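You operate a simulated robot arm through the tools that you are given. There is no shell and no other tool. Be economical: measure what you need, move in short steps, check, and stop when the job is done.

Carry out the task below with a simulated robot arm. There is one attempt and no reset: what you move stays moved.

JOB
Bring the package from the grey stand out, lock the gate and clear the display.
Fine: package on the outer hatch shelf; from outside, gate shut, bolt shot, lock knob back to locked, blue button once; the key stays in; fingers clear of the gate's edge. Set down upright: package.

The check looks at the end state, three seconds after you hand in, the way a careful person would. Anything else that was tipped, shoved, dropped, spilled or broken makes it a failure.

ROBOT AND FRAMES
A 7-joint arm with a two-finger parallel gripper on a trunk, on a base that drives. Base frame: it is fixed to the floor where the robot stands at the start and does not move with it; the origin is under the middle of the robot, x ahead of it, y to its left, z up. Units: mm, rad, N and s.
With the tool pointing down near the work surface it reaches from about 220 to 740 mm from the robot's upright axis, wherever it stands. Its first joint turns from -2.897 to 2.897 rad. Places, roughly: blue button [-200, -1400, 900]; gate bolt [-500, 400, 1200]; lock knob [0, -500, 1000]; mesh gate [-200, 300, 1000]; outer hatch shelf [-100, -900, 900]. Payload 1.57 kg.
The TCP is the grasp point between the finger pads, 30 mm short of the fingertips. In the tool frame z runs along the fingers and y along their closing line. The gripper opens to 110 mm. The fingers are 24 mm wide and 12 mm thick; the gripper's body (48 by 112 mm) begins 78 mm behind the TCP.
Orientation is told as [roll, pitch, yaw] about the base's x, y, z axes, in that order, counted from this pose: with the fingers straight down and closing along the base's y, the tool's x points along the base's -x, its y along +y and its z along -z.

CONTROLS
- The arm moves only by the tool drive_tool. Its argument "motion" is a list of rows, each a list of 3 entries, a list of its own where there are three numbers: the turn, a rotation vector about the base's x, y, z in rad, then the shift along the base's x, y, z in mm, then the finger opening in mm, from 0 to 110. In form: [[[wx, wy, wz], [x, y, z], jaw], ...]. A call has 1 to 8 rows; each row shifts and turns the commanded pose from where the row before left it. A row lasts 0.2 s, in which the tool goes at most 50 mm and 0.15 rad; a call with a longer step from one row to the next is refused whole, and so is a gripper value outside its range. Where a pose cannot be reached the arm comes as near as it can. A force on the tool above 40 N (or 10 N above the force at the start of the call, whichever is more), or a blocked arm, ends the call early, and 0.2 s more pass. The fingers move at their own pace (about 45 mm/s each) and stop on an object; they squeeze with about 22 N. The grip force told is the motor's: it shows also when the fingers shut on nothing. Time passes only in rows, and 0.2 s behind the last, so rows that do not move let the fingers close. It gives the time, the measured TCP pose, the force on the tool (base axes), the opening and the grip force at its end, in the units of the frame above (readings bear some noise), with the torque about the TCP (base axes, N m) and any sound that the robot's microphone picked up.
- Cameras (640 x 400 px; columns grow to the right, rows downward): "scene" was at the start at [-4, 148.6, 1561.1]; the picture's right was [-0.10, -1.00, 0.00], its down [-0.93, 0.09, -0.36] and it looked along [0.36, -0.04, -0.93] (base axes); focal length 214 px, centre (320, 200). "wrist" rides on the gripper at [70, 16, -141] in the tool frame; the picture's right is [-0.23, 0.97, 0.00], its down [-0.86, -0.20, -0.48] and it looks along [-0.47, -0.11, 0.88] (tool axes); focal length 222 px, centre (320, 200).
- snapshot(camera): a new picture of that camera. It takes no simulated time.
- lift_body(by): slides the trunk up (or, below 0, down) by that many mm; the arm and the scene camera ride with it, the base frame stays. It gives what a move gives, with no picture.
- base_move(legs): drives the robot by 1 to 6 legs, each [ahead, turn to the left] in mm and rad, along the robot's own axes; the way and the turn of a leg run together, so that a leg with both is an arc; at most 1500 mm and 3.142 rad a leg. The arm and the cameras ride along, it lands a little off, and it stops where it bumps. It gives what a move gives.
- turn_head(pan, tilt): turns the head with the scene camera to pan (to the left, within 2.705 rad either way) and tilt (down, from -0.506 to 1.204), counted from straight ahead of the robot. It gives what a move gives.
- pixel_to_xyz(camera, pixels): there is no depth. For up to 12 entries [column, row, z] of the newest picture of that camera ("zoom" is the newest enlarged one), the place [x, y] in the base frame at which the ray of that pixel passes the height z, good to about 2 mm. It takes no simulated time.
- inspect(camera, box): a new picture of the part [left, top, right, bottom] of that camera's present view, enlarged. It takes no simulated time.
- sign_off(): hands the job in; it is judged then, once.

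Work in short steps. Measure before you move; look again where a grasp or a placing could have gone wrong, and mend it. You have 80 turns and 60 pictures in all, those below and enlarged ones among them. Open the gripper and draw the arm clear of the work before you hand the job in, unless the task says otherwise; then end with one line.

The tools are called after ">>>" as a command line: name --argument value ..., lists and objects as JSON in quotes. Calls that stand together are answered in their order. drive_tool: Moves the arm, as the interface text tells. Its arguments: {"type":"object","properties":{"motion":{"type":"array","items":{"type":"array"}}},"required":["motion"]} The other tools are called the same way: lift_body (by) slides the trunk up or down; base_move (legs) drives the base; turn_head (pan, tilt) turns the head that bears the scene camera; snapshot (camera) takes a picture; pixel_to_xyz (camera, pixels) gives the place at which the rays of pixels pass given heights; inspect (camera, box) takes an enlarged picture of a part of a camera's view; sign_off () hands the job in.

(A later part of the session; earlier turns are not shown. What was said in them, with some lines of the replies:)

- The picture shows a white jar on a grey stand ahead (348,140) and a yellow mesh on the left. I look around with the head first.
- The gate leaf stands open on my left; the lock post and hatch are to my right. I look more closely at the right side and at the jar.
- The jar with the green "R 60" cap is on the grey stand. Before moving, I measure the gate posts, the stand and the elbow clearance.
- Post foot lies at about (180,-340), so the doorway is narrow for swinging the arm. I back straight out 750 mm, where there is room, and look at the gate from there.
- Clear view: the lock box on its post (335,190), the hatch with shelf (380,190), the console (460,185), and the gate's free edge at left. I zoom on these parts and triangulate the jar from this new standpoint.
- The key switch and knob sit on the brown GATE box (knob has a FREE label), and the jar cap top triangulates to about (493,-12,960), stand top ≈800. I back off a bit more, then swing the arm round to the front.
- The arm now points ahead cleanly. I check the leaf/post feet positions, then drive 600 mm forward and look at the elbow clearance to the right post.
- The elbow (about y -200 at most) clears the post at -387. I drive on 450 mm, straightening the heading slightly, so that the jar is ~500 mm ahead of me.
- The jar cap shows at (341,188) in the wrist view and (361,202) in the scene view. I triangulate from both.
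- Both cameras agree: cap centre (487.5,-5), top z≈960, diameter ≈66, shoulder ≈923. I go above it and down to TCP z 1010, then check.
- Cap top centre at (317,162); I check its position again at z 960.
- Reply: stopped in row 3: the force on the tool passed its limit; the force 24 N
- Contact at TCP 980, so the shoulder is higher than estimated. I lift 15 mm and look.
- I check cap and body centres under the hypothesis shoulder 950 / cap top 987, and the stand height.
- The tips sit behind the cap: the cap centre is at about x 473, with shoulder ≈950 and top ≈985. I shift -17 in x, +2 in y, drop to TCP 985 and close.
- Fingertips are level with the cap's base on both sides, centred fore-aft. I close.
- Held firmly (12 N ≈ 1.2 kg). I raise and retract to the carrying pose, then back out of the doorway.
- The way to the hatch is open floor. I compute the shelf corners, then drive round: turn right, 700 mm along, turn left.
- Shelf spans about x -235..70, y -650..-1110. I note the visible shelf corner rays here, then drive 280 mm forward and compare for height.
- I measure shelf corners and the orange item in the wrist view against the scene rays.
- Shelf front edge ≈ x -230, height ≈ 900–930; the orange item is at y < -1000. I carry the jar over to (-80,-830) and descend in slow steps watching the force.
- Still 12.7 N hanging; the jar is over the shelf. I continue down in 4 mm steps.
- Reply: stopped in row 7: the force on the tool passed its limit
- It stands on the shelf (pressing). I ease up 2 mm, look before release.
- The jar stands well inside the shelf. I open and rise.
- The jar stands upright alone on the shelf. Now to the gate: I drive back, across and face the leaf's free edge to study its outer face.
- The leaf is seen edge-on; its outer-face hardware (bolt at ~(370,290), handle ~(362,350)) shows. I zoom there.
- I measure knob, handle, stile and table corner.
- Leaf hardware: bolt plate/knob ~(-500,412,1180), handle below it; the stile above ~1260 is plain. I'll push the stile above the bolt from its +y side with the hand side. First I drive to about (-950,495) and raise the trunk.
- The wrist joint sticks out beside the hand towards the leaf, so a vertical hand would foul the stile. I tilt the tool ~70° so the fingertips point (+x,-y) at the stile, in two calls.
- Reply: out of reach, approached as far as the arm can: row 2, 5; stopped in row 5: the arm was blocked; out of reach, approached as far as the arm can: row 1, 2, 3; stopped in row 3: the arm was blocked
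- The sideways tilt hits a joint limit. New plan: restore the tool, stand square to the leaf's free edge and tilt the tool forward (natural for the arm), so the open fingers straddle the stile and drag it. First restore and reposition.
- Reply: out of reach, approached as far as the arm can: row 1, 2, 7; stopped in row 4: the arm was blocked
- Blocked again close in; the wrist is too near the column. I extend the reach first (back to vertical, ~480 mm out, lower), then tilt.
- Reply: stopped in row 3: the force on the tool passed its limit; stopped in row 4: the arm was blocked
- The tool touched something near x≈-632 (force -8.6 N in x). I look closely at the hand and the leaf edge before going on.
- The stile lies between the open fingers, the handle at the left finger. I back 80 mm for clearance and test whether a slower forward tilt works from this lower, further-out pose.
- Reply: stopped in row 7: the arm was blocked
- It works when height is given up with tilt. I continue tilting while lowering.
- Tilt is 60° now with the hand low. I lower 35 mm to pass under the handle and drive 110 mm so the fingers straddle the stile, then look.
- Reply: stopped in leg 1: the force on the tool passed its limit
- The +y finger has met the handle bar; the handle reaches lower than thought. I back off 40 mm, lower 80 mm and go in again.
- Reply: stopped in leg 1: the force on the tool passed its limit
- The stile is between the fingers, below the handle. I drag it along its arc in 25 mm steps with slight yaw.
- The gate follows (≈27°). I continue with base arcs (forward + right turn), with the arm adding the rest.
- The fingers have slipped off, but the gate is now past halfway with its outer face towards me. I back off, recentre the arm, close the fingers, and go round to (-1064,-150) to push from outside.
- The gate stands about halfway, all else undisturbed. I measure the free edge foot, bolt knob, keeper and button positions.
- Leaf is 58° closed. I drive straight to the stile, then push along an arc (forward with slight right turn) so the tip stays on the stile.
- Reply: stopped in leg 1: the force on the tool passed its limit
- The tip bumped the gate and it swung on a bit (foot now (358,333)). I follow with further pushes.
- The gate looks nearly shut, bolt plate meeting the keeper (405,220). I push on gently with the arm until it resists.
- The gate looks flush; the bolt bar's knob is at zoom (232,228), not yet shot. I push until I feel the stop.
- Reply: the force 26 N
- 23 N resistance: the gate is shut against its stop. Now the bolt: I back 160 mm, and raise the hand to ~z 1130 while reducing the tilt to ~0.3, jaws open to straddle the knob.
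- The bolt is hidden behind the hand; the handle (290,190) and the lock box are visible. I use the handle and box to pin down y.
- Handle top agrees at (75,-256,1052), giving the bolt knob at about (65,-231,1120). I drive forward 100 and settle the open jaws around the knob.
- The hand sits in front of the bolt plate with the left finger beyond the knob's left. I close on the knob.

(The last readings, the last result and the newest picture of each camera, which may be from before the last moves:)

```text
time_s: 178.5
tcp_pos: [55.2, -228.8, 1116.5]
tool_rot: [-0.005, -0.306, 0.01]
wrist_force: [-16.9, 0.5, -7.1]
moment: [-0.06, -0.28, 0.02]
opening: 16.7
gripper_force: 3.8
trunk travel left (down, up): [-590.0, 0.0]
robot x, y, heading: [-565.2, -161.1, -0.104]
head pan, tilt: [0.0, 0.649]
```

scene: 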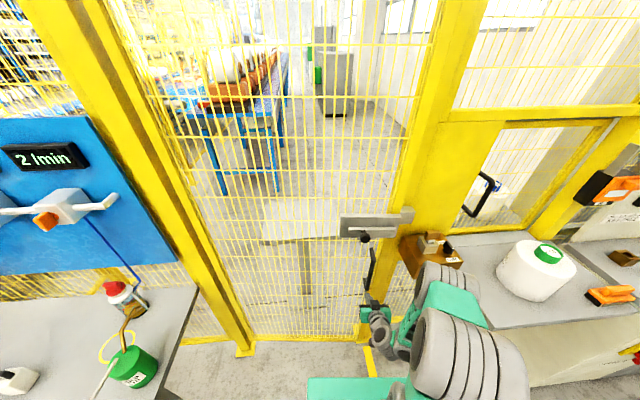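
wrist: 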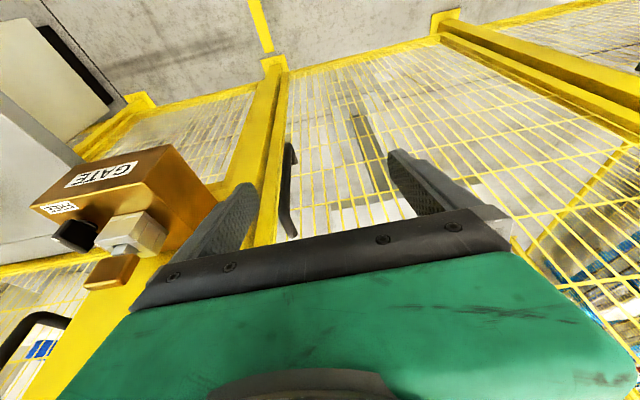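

The fingers wedge on the knob's rounded front (-17 N in x): too shallow. I reopen, go 14 mm deeper and close again.

>>> drive_tool --motion '[[[0, 0, 0], [0, 0, 0], 70], [[0, 0, 0], [0, 0, 0], 70], [[0, 0, 0], [0, 0, 0], 70], [[0, 0, 0], [10, 0, 2], 70], [[0, 0, 0], [10, 0, 0], 70], [[0, 0, 0], [0, 0, 0], 70]]'

>>> drive_tool --motion '[[[0, 0, 0], [0, 0, 0], 10], [[0, 0, 0], [0, 0, 0], 10], [[0, 0, 0], [0, 0, 0], 10], [[0, 0, 0], [0, 0, 0], 10], [[0, 0, 0], [0, 0, 0], 10]]'

```text
time_s: 179.9
tcp_pos: [78.4, -229.2, 1121.2]
tool_rot: [-0.005, -0.312, 0.01]
wrist_force: [-0.3, 0.5, 0.5]
moment: [0.02, -0.01, -0.06]
opening: 70.1
gripper_force: 0.1
trunk travel left (down, up): [-590.0, 0.0]
robot x, y, heading: [-559.6, -164.0, -0.107]
head pan, tilt: [0.0, 0.649]
```

```text
time_s: 181.1
tcp_pos: [77.5, -228.4, 1120.7]
tool_rot: [-0.005, -0.31, 0.011]
wrist_force: [-0.9, 0.5, 0.3]
moment: [-0.02, 0.02, 0.08]
opening: 33.0
gripper_force: 39.6
trunk travel left (down, up): [-590.0, 0.0]
robot x, y, heading: [-562.1, -162.2, -0.104]
head pan, tilt: [0.0, 0.649]
```

Opening 33 mm with firm grip: the knob is held. I slide it in -y in small steps until it stops.

>>> drive_tool --motion '[[[0, 0, 0], [0, -8, 0], 10], [[0, 0, 0], [0, -10, 0], 10], [[0, 0, 0], [0, -10, 0], 10], [[0, 0, 0], [0, -10, 0], 10], [[0, 0, 0], [0, -10, 0], 10], [[0, 0, 0], [0, -10, 0], 10], [[0, 0, 0], [0, -10, 0], 10], [[0, 0, 0], [0, -10, 0], 10]]'

```text
time_s: 182.8
tcp_pos: [78.8, -282.2, 1121.7]
tool_rot: [-0.001, -0.307, 0.035]
wrist_force: [-7.0, 18.6, 4.9]
moment: [-0.22, -0.17, 0.25]
opening: 33.0
gripper_force: 41.4
trunk travel left (down, up): [-590.0, 0.0]
robot x, y, heading: [-560.0, -160.7, -0.098]
head pan, tilt: [0.0, 0.649]
stopped in row 8: the force on the tool passed its limit (the readings are from after the stop); the commanded pose is now the measured one
```

The bolt travelled ~54 mm and hit its stop. I release, back off and check.

>>> drive_tool --motion '[[[0, 0, 0], [0, 3, 0], 10], [[0, 0, 0], [0, 0, 0], 70], [[0, 0, 0], [0, 0, 0], 70], [[0, 0, 0], [0, 0, 0], 70], [[0, 0, 0], [-30, 0, 0], 70], [[0, 0, 0], [-40, 0, 0], 70], [[0, 0, 0], [-40, 0, 0], 70]]'

>>> base_move --legs '[[-200, 0]]'

>>> turn_head --pan -0.2 --tilt 0.6

>>> drive_tool --motion '[[[0, 0.08, 0], [0, 45, 0], 70], [[0, 0.08, 0], [0, 45, 0], 70], [[0, 0.08, 0], [0, 45, 0], 70], [[0, 0.07, 0], [0, 45, 0], 70], [[0, 0, 0], [-45, 40, 0], 40], [[0, 0, 0], [-45, 40, 0], 0], [[0, 0, 0], [0, 0, 0], 0], [[0, 0, 0], [0, 0, 0], 0]]'

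>>> inspect --camera "scene" --box '[280, 100, 480, 300]'

```text
time_s: 184.4
tcp_pos: [-30.9, -280.9, 1119.0]
tool_rot: [-0.002, -0.307, 0.026]
wrist_force: [0.9, -0.1, 0.5]
moment: [0.05, -0.02, -0.02]
opening: 70.1
gripper_force: 0.1
trunk travel left (down, up): [-590.0, 0.0]
robot x, y, heading: [-562.4, -161.6, -0.096]
head pan, tilt: [0.0, 0.649]
```

```text
time_s: 186.0
tcp_pos: [-228.8, -260.1, 1119.3]
tool_rot: [-0.002, -0.306, 0.031]
wrist_force: [-0.3, 0.0, -0.2]
moment: [-0.02, 0.0, 0.02]
opening: 70.0
gripper_force: 0.1
trunk travel left (down, up): [-590.0, 0.0]
robot x, y, heading: [-760.3, -142.1, -0.093]
head pan, tilt: [0.0, 0.649]
```

```text
time_s: 186.7
tcp_pos: [-228.3, -260.2, 1120.0]
tool_rot: [-0.002, -0.307, 0.03]
wrist_force: [-0.4, -0.6, -0.2]
moment: [-0.01, 0.01, 0.03]
opening: 69.9
gripper_force: 0.1
trunk travel left (down, up): [-590.0, 0.0]
robot x, y, heading: [-757.6, -145.8, -0.095]
head pan, tilt: [-0.201, 0.6]
```

```text
refused: row 5 steps farther than a row can; nothing moved
```

```text
2.00 times, centred on (380, 200) of scene
```

zoom: 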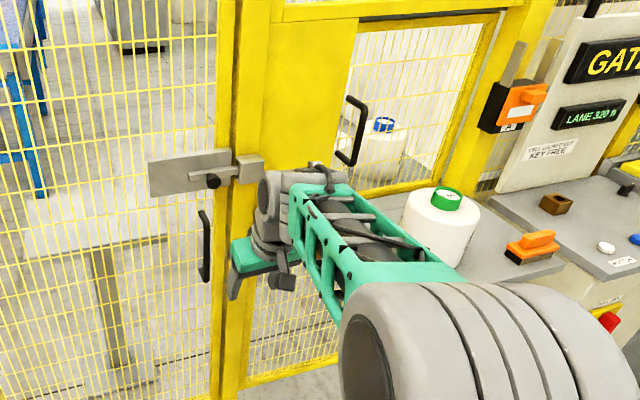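

The bolt is shot into the keeper. Next the lock knob, triangulated to about (17,-550,1046). I straighten the tool, raise it, and drive to stand in front of the lock box.

>>> drive_tool --motion '[[[0, 0.08, 0], [0, 0, 30], 70], [[0, 0.08, 0], [0, 0, 30], 60], [[0, 0.08, 0], [0, 0, 20], 60], [[0.002, 0.067, -0.03], [0, 0, 0], 60], [[0, 0, 0], [0, 0, 0], 60]]'

>>> base_move --legs '[[0, -1.476], [335, 0], [0, 1.571]]'

```text
time_s: 187.9
tcp_pos: [-227.5, -259.7, 1198.7]
tool_rot: [0.009, 0.001, 0.0]
wrist_force: [0.4, 0.5, 0.0]
moment: [0.01, -0.02, -0.02]
opening: 60.0
gripper_force: 0.1
trunk travel left (down, up): [-590.0, 0.0]
robot x, y, heading: [-755.3, -142.6, -0.093]
head pan, tilt: [-0.201, 0.6]
```

```text
time_s: 197.7
tcp_pos: [-233.4, -568.5, 1199.4]
tool_rot: [0.007, 0.0, 0.067]
wrist_force: [0.5, -0.5, 0.0]
moment: [0.0, 0.0, 0.02]
opening: 60.1
gripper_force: 0.0
trunk travel left (down, up): [-590.0, 0.0]
robot x, y, heading: [-772.5, -488.7, -0.027]
head pan, tilt: [-0.201, 0.6]
```

I drive on 195 mm and take an enlarged wrist view of the knob.

>>> base_move --legs '[[195, 0.02]]'

>>> inspect --camera "wrist" --box '[230, 90, 430, 230]'

```text
time_s: 199.2
tcp_pos: [-43.6, -563.5, 1198.1]
tool_rot: [0.007, 0.001, 0.086]
wrist_force: [-0.1, 0.4, 0.7]
moment: [0.01, 0.03, 0.03]
opening: 59.6
gripper_force: 0.1
trunk travel left (down, up): [-590.0, 0.0]
robot x, y, heading: [-585.4, -492.4, -0.012]
head pan, tilt: [-0.201, 0.6]
```

```text
2.86 times, centred on (330, 160) of wrist
```

zoom: 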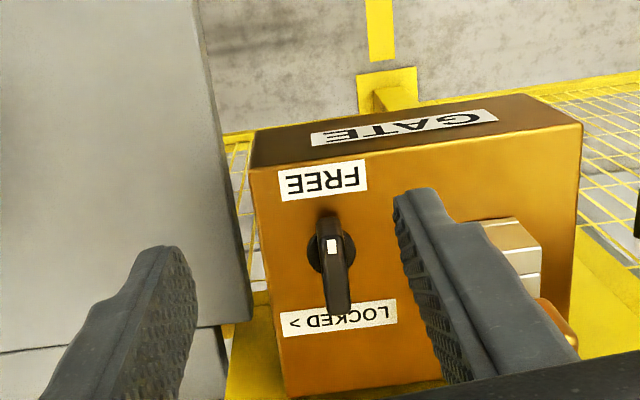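

The knob bar lies along x, with its mark toward FREE; "LOCKED >" points to the reader's right (-y), i.e. a quarter turn counter-clockwise from above. I measure the knob's place.

>>> pixel_to_xyz --camera "zoom" --pixels '[[331, 250, 1030], [331, 250, 1020], [336, 275, 1050], [340, 312, 1050], [333, 222, 1050], [318, 270, 1050], [352, 270, 1050], [515, 220, 1060], [250, 168, 1020], [400, 390, 1020]]'

```text
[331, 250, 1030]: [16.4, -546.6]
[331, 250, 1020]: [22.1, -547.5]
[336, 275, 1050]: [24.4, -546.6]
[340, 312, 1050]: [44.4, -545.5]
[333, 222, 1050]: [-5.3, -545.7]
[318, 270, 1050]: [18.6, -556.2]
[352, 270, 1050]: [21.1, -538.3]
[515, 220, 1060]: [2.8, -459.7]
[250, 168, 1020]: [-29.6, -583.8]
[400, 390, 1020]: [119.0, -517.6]
```

Knob axis ≈(18,-547), bar ~18 wide. I square the tool, centre over it, descend to TCP 1065 and close.

>>> drive_tool --motion '[[[0, 0, -0.086], [25, 8, 0], 50], [[0, 0, 0], [25, 8, -10], 50], [[0, 0, 0], [12, 0, -20], 50], [[0, 0, 0], [0, 0, -35], 50], [[0, 0, 0], [0, 0, -35], 50], [[0, 0, 0], [0, 0, -20], 50], [[0, 0, 0], [0, 0, -13], 50], [[0, 0, 0], [0, 0, 0], 50]]'

>>> drive_tool --motion '[[[0, 0, 0], [0, 0, 0], 4], [[0, 0, 0], [0, 0, 0], 4], [[0, 0, 0], [0, 0, 0], 4], [[0, 0, 0], [0, 0, 0], 4]]'

```text
time_s: 201.0
tcp_pos: [20.2, -545.2, 1063.1]
tool_rot: [0.008, 0.001, -0.001]
wrist_force: [0.1, -0.6, -0.4]
moment: [0.0, 0.01, 0.0]
opening: 50.1
gripper_force: 0.1
trunk travel left (down, up): [-590.0, 0.0]
robot x, y, heading: [-583.6, -487.9, -0.014]
head pan, tilt: [-0.201, 0.6]
```

```text
time_s: 202.0
tcp_pos: [20.2, -548.7, 1065.6]
tool_rot: [0.011, 0.0, -0.005]
wrist_force: [0.1, -25.7, 0.1]
moment: [-1.18, 0.11, -0.04]
opening: 13.2
gripper_force: 27.5
trunk travel left (down, up): [-590.0, 0.0]
robot x, y, heading: [-583.3, -490.1, -0.01]
head pan, tilt: [-0.201, 0.6]
```

Knob gripped (13 mm) but offset slightly; I shift -4 in y to relax and start turning counter-clockwise gently.

>>> drive_tool --motion '[[[0, 0, 0], [0, -4, 0], 4], [[0, 0, 0], [0, 0, 0], 4]]'

>>> drive_tool --motion '[[[0, 0, 0.1], [0, 0, 0], 4], [[0, 0, 0.1], [0, 0, 0], 4], [[0, 0, 0.1], [0, 0, 0], 4]]'

```text
time_s: 202.6
tcp_pos: [20.3, -548.4, 1065.2]
tool_rot: [0.009, 0.001, 0.002]
wrist_force: [4.1, -5.2, -1.9]
moment: [-0.71, -0.31, 0.01]
opening: 13.0
gripper_force: 30.9
trunk travel left (down, up): [-590.0, 0.0]
robot x, y, heading: [-584.5, -490.9, -0.006]
head pan, tilt: [-0.201, 0.6]
```

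```text
time_s: 203.4
tcp_pos: [20.7, -549.2, 1064.7]
tool_rot: [0.006, -0.003, 0.303]
wrist_force: [10.8, 5.4, 4.1]
moment: [-0.54, -0.24, 0.02]
opening: 12.9
gripper_force: 29.6
trunk travel left (down, up): [-590.0, 0.0]
robot x, y, heading: [-586.1, -493.9, -0.009]
head pan, tilt: [-0.201, 0.6]
```

It turns freely (grip 12.9, small torque). I continue to a quarter turn.

>>> drive_tool --motion '[[[0, 0, 0.13], [1, 0, 0], 4], [[0, 0, 0.13], [1, 0, 0], 4], [[0, 0, 0.13], [0, 0, 0], 4], [[0, 0, 0.13], [0, 0, 0], 4], [[0, 0, 0.13], [0, 0, 0], 4]]'

>>> drive_tool --motion '[[[0, 0, 0.13], [0, 0, 0], 4], [[0, 0, 0.13], [0, 0, 0], 4], [[0, 0, 0.13], [0, 0, 0], 4], [[0, 0, 0.13], [0, 0, 0], 4], [[0, 0, 0.1], [0, 0, 0], 4]]'

```text
time_s: 204.6
tcp_pos: [20.5, -550.3, 1065.6]
tool_rot: [0.009, -0.001, 0.951]
wrist_force: [9.3, 3.0, 5.2]
moment: [-0.94, -0.28, -0.02]
opening: 12.9
gripper_force: 29.3
trunk travel left (down, up): [-590.0, 0.0]
robot x, y, heading: [-585.1, -494.6, -0.015]
head pan, tilt: [-0.201, 0.6]
```

```text
time_s: 205.8
tcp_pos: [21.7, -550.3, 1066.3]
tool_rot: [0.005, 0.0, 1.571]
wrist_force: [13.7, 2.9, 5.8]
moment: [0.76, -0.96, -0.37]
opening: 12.8
gripper_force: 30.0
trunk travel left (down, up): [-590.0, 0.0]
robot x, y, heading: [-578.9, -494.0, -0.012]
head pan, tilt: [-0.201, 0.6]
```

A quarter turn done with a stop torque of -0.37 N m. I release, rise, turn back and check display and knob.

>>> drive_tool --motion '[[[0, 0, 0], [0, 0, 0], 40], [[0, 0, 0], [0, 0, 0], 40], [[0, 0, 0], [0, 0, 10], 40], [[0, 0, 0], [0, 0, 40], 40], [[0, 0, 0], [0, 0, 40], 40], [[0, 0, 0], [0, 0, 40], 40], [[0, 0, -0.14], [-30, 0, 10], 40], [[0, 0, -0.14], [-40, 0, 0], 40]]'

>>> drive_tool --motion '[[[0, 0, -0.14], [-40, 0, 0], 0], [[0, 0, -0.14], [-40, 0, 0], 0], [[0, 0, -0.14], [-30, 0, 0], 0], [[0, 0, -0.14], [0, 0, 0], 0], [[0, 0, -0.14], [0, 0, 0], 0], [[0, 0, -0.14], [0, 0, 0], 0], [[0, 0, -0.14], [0, 0, 0], 0], [[0, 0, -0.14], [0, 0, 0], 0]]'

>>> turn_head --pan -0.5 --tilt 0.6

>>> snapshot --camera "scene"

```text
time_s: 207.6
tcp_pos: [-51.5, -552.8, 1201.2]
tool_rot: [0.008, 0.001, 1.287]
wrist_force: [0.3, 0.6, 0.5]
moment: [0.01, 0.03, -0.03]
opening: 39.9
gripper_force: 0.1
trunk travel left (down, up): [-590.0, 0.0]
robot x, y, heading: [-583.2, -490.8, -0.009]
head pan, tilt: [-0.201, 0.6]
```

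```text
time_s: 209.4
tcp_pos: [-160.2, -552.1, 1205.7]
tool_rot: [0.01, 0.0, 0.167]
wrist_force: [0.2, -1.0, -0.7]
moment: [0.01, -0.01, 0.01]
opening: 0.0
gripper_force: 21.4
trunk travel left (down, up): [-590.0, 0.0]
robot x, y, heading: [-582.2, -488.7, -0.015]
head pan, tilt: [-0.201, 0.6]
```

```text
time_s: 210.2
tcp_pos: [-159.7, -551.3, 1204.6]
tool_rot: [0.007, 0.0, 0.17]
wrist_force: [0.3, -0.1, 0.4]
moment: [-0.01, -0.01, -0.02]
opening: 0.0
gripper_force: 21.3
trunk travel left (down, up): [-590.0, 0.0]
robot x, y, heading: [-585.7, -493.0, -0.008]
head pan, tilt: [-0.499, 0.6]
```

```text
2 pictures are left
```

scene: 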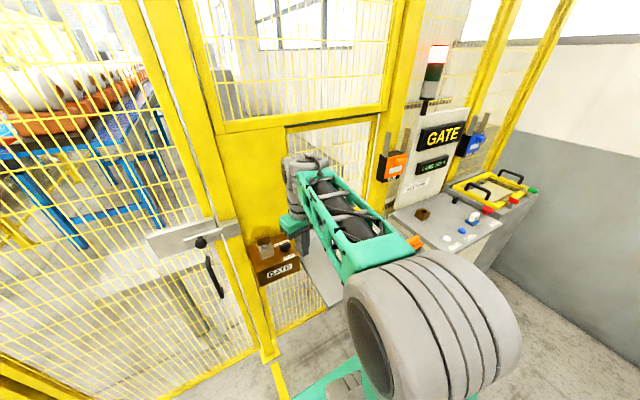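

The display still reads GATE; the blue button is at (461,231). I intersect this ray with the earlier wrist-view ray.

>>> pixel_to_xyz --camera "scene" --pixels '[[461, 231, 900], [461, 231, 920], [461, 231, 940], [452, 246, 920], [475, 217, 940], [425, 214, 960], [392, 215, 920], [440, 262, 920]]'

```text
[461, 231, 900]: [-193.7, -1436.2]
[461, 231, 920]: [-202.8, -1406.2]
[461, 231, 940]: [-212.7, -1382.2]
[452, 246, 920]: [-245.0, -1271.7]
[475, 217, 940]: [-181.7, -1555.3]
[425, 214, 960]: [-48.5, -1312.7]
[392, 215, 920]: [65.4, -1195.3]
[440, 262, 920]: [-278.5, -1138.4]
```

I go for the button: drive back, right along the hatch to about (-785,-1150), face the console, then look from above with the wrist camera.

>>> base_move --legs '[[-200, 0], [0, -1.562], [665, 0], [0, 1.571], [80, 0]]'

```text
time_s: 223.5
tcp_pos: [-304.5, -1209.3, 1204.6]
tool_rot: [0.009, 0.002, 0.168]
wrist_force: [0.2, -0.2, 0.1]
moment: [0.03, 0.07, 0.0]
opening: 0.1
gripper_force: 21.3
trunk travel left (down, up): [-590.0, 0.0]
robot x, y, heading: [-727.7, -1150.2, -0.013]
head pan, tilt: [-0.499, 0.6]
```

>>> drive_tool --motion '[[[0, 0, -0.06], [15, -40, -20], 0], [[0, 0, -0.06], [15, -40, -20], 0], [[0, 0, -0.05], [15, -40, -20], 0], [[0, 0, 0], [15, -40, -15], 0], [[0, 0, 0], [10, -37, 0], 0], [[0, 0, 0], [0, 0, 0], 0]]'

>>> snapshot --camera "wrist"

```text
time_s: 224.9
tcp_pos: [-238.8, -1406.2, 1127.3]
tool_rot: [0.01, -0.001, -0.003]
wrist_force: [0.6, 0.2, -0.6]
moment: [0.01, -0.02, -0.01]
opening: 0.0
gripper_force: 21.1
trunk travel left (down, up): [-590.0, 0.0]
robot x, y, heading: [-726.9, -1152.7, -0.013]
head pan, tilt: [-0.499, 0.6]
```

```text
1 pictures are left
```

wrist: 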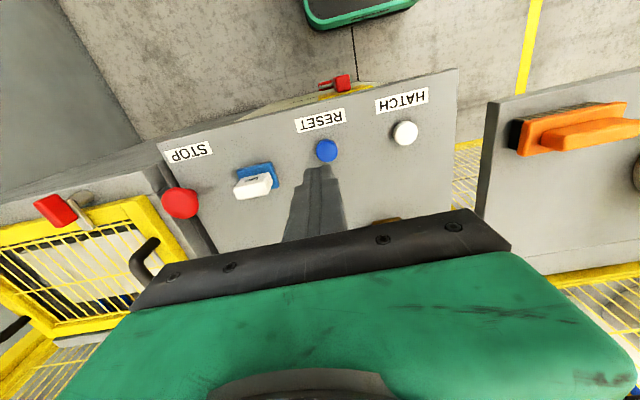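

The blue RESET button is at (327,151), just by the fingertips. I locate it.

>>> pixel_to_xyz --camera "wrist" --pixels '[[327, 151, 940], [327, 151, 920], [327, 151, 900], [327, 151, 860], [404, 132, 920], [260, 178, 920]]'

```text
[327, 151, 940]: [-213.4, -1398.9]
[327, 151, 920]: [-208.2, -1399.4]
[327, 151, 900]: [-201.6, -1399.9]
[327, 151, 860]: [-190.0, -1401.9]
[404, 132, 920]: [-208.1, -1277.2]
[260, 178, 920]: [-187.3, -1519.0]
```

Button at about (-207,-1400,925). I go over it, then press down in small steps.

>>> drive_tool --motion '[[[0, 0, 0], [32, 6, 0], 0], [[0, 0, 0], [0, 0, -45], 0], [[0, 0, 0], [0, 0, -45], 0], [[0, 0, 0], [0, 0, -45], 0], [[0, 0, 0], [0, 0, -12], 0], [[0, 0, 0], [0, 0, 0], 0]]'

>>> drive_tool --motion '[[[0, 0, 0], [0, 0, -4], 0], [[0, 0, 0], [0, 0, -4], 0], [[0, 0, 0], [0, 0, -4], 0], [[0, 0, 0], [0, 0, -4], 0], [[0, 0, 0], [0, 0, -3], 0]]'

```text
time_s: 226.3
tcp_pos: [-205.4, -1401.1, 982.4]
tool_rot: [0.009, 0.001, -0.002]
wrist_force: [-0.5, 0.3, 0.3]
moment: [0.01, 0.02, 0.01]
opening: 0.0
gripper_force: 21.4
trunk travel left (down, up): [-590.0, 0.0]
robot x, y, heading: [-729.9, -1149.7, -0.007]
head pan, tilt: [-0.499, 0.6]
```

```text
time_s: 227.5
tcp_pos: [-202.9, -1400.5, 963.0]
tool_rot: [0.009, 0.0, -0.001]
wrist_force: [-1.0, 0.1, 1.8]
moment: [0.01, 0.04, -0.01]
opening: 0.0
gripper_force: 21.3
trunk travel left (down, up): [-590.0, 0.0]
robot x, y, heading: [-728.3, -1147.4, -0.014]
head pan, tilt: [-0.499, 0.6]
```

>>> drive_tool --motion '[[[0, 0, 0], [0, 0, -3], 0], [[0, 0, 0], [0, 0, -3], 0], [[0, 0, 0], [0, 0, -3], 0]]'

```text
time_s: 228.3
tcp_pos: [-203.1, -1400.5, 958.5]
tool_rot: [0.007, -0.004, -0.001]
wrist_force: [-1.2, 1.4, 18.4]
moment: [0.02, 0.11, 0.17]
opening: 0.0
gripper_force: 21.6
trunk travel left (down, up): [-590.0, 0.0]
robot x, y, heading: [-726.6, -1145.2, -0.014]
head pan, tilt: [-0.499, 0.6]
heard: click
```

Click heard with 18 N — pressed once. I lift straight up and check the display with the last picture.

>>> drive_tool --motion '[[[0, 0, 0], [0, 0, 10], 0], [[0, 0, 0], [0, 0, 45], 0], [[0, 0, 0], [0, 0, 45], 0], [[0, 0, 0], [0, 0, 45], 20], [[0, 0, 0], [0, 0, 45], 60], [[0, 0, 0], [-40, 20, 20], 110], [[0, 0, 0], [-40, 20, 0], 110], [[0, 0, 0], [0, 0, 0], 110]]'

>>> base_move --legs '[[-450, 0]]'

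>>> turn_head --pan 0.25 --tilt 0.35

>>> snapshot --camera "scene"

```text
time_s: 230.1
tcp_pos: [-282.9, -1358.0, 1161.8]
tool_rot: [0.007, -0.001, -0.001]
wrist_force: [-0.2, 0.5, 0.2]
moment: [0.05, -0.01, 0.01]
opening: 100.3
gripper_force: 0.1
trunk travel left (down, up): [-590.0, 0.0]
robot x, y, heading: [-727.1, -1148.4, -0.012]
head pan, tilt: [-0.499, 0.6]
```

```text
time_s: 232.8
tcp_pos: [-736.3, -1353.2, 1162.3]
tool_rot: [0.01, -0.001, -0.005]
wrist_force: [-0.2, -0.6, -0.6]
moment: [0.0, -0.06, 0.01]
opening: 110.0
gripper_force: 0.0
trunk travel left (down, up): [-590.0, 0.0]
robot x, y, heading: [-1179.4, -1143.4, -0.014]
head pan, tilt: [-0.499, 0.6]
```

```text
time_s: 233.9
tcp_pos: [-735.8, -1354.0, 1162.7]
tool_rot: [0.007, -0.002, -0.005]
wrist_force: [-0.3, -0.5, 0.2]
moment: [-0.01, 0.01, -0.01]
opening: 109.8
gripper_force: 0.0
trunk travel left (down, up): [-590.0, 0.0]
robot x, y, heading: [-1179.3, -1141.7, -0.014]
head pan, tilt: [0.25, 0.351]
```

```text
0 pictures are left
```

scene: 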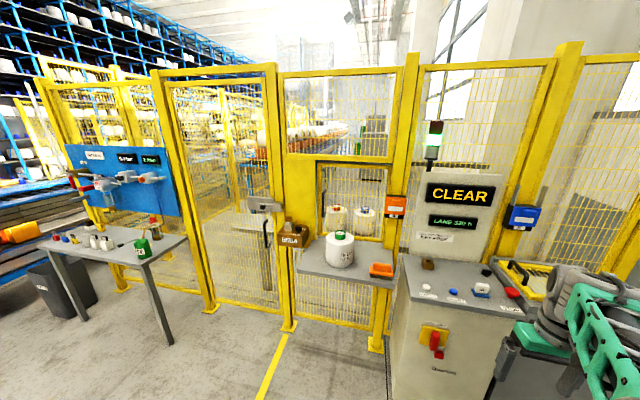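

The display reads CLEAR with a green light, the gate is shut and bolted, the jar stands upright on the shelf, and the arm is clear. I hand in.

>>> sign_off

```text
The job is handed in.
```

The job is done and handed in: the package stands upright on the outer hatch shelf, and the gate is shut, bolted and locked with the key still in. I pressed the blue button once and the display reads CLEAR. I did not get a close-up of the knob after turning it; it reached its stop after a quarter turn towards LOCKED.
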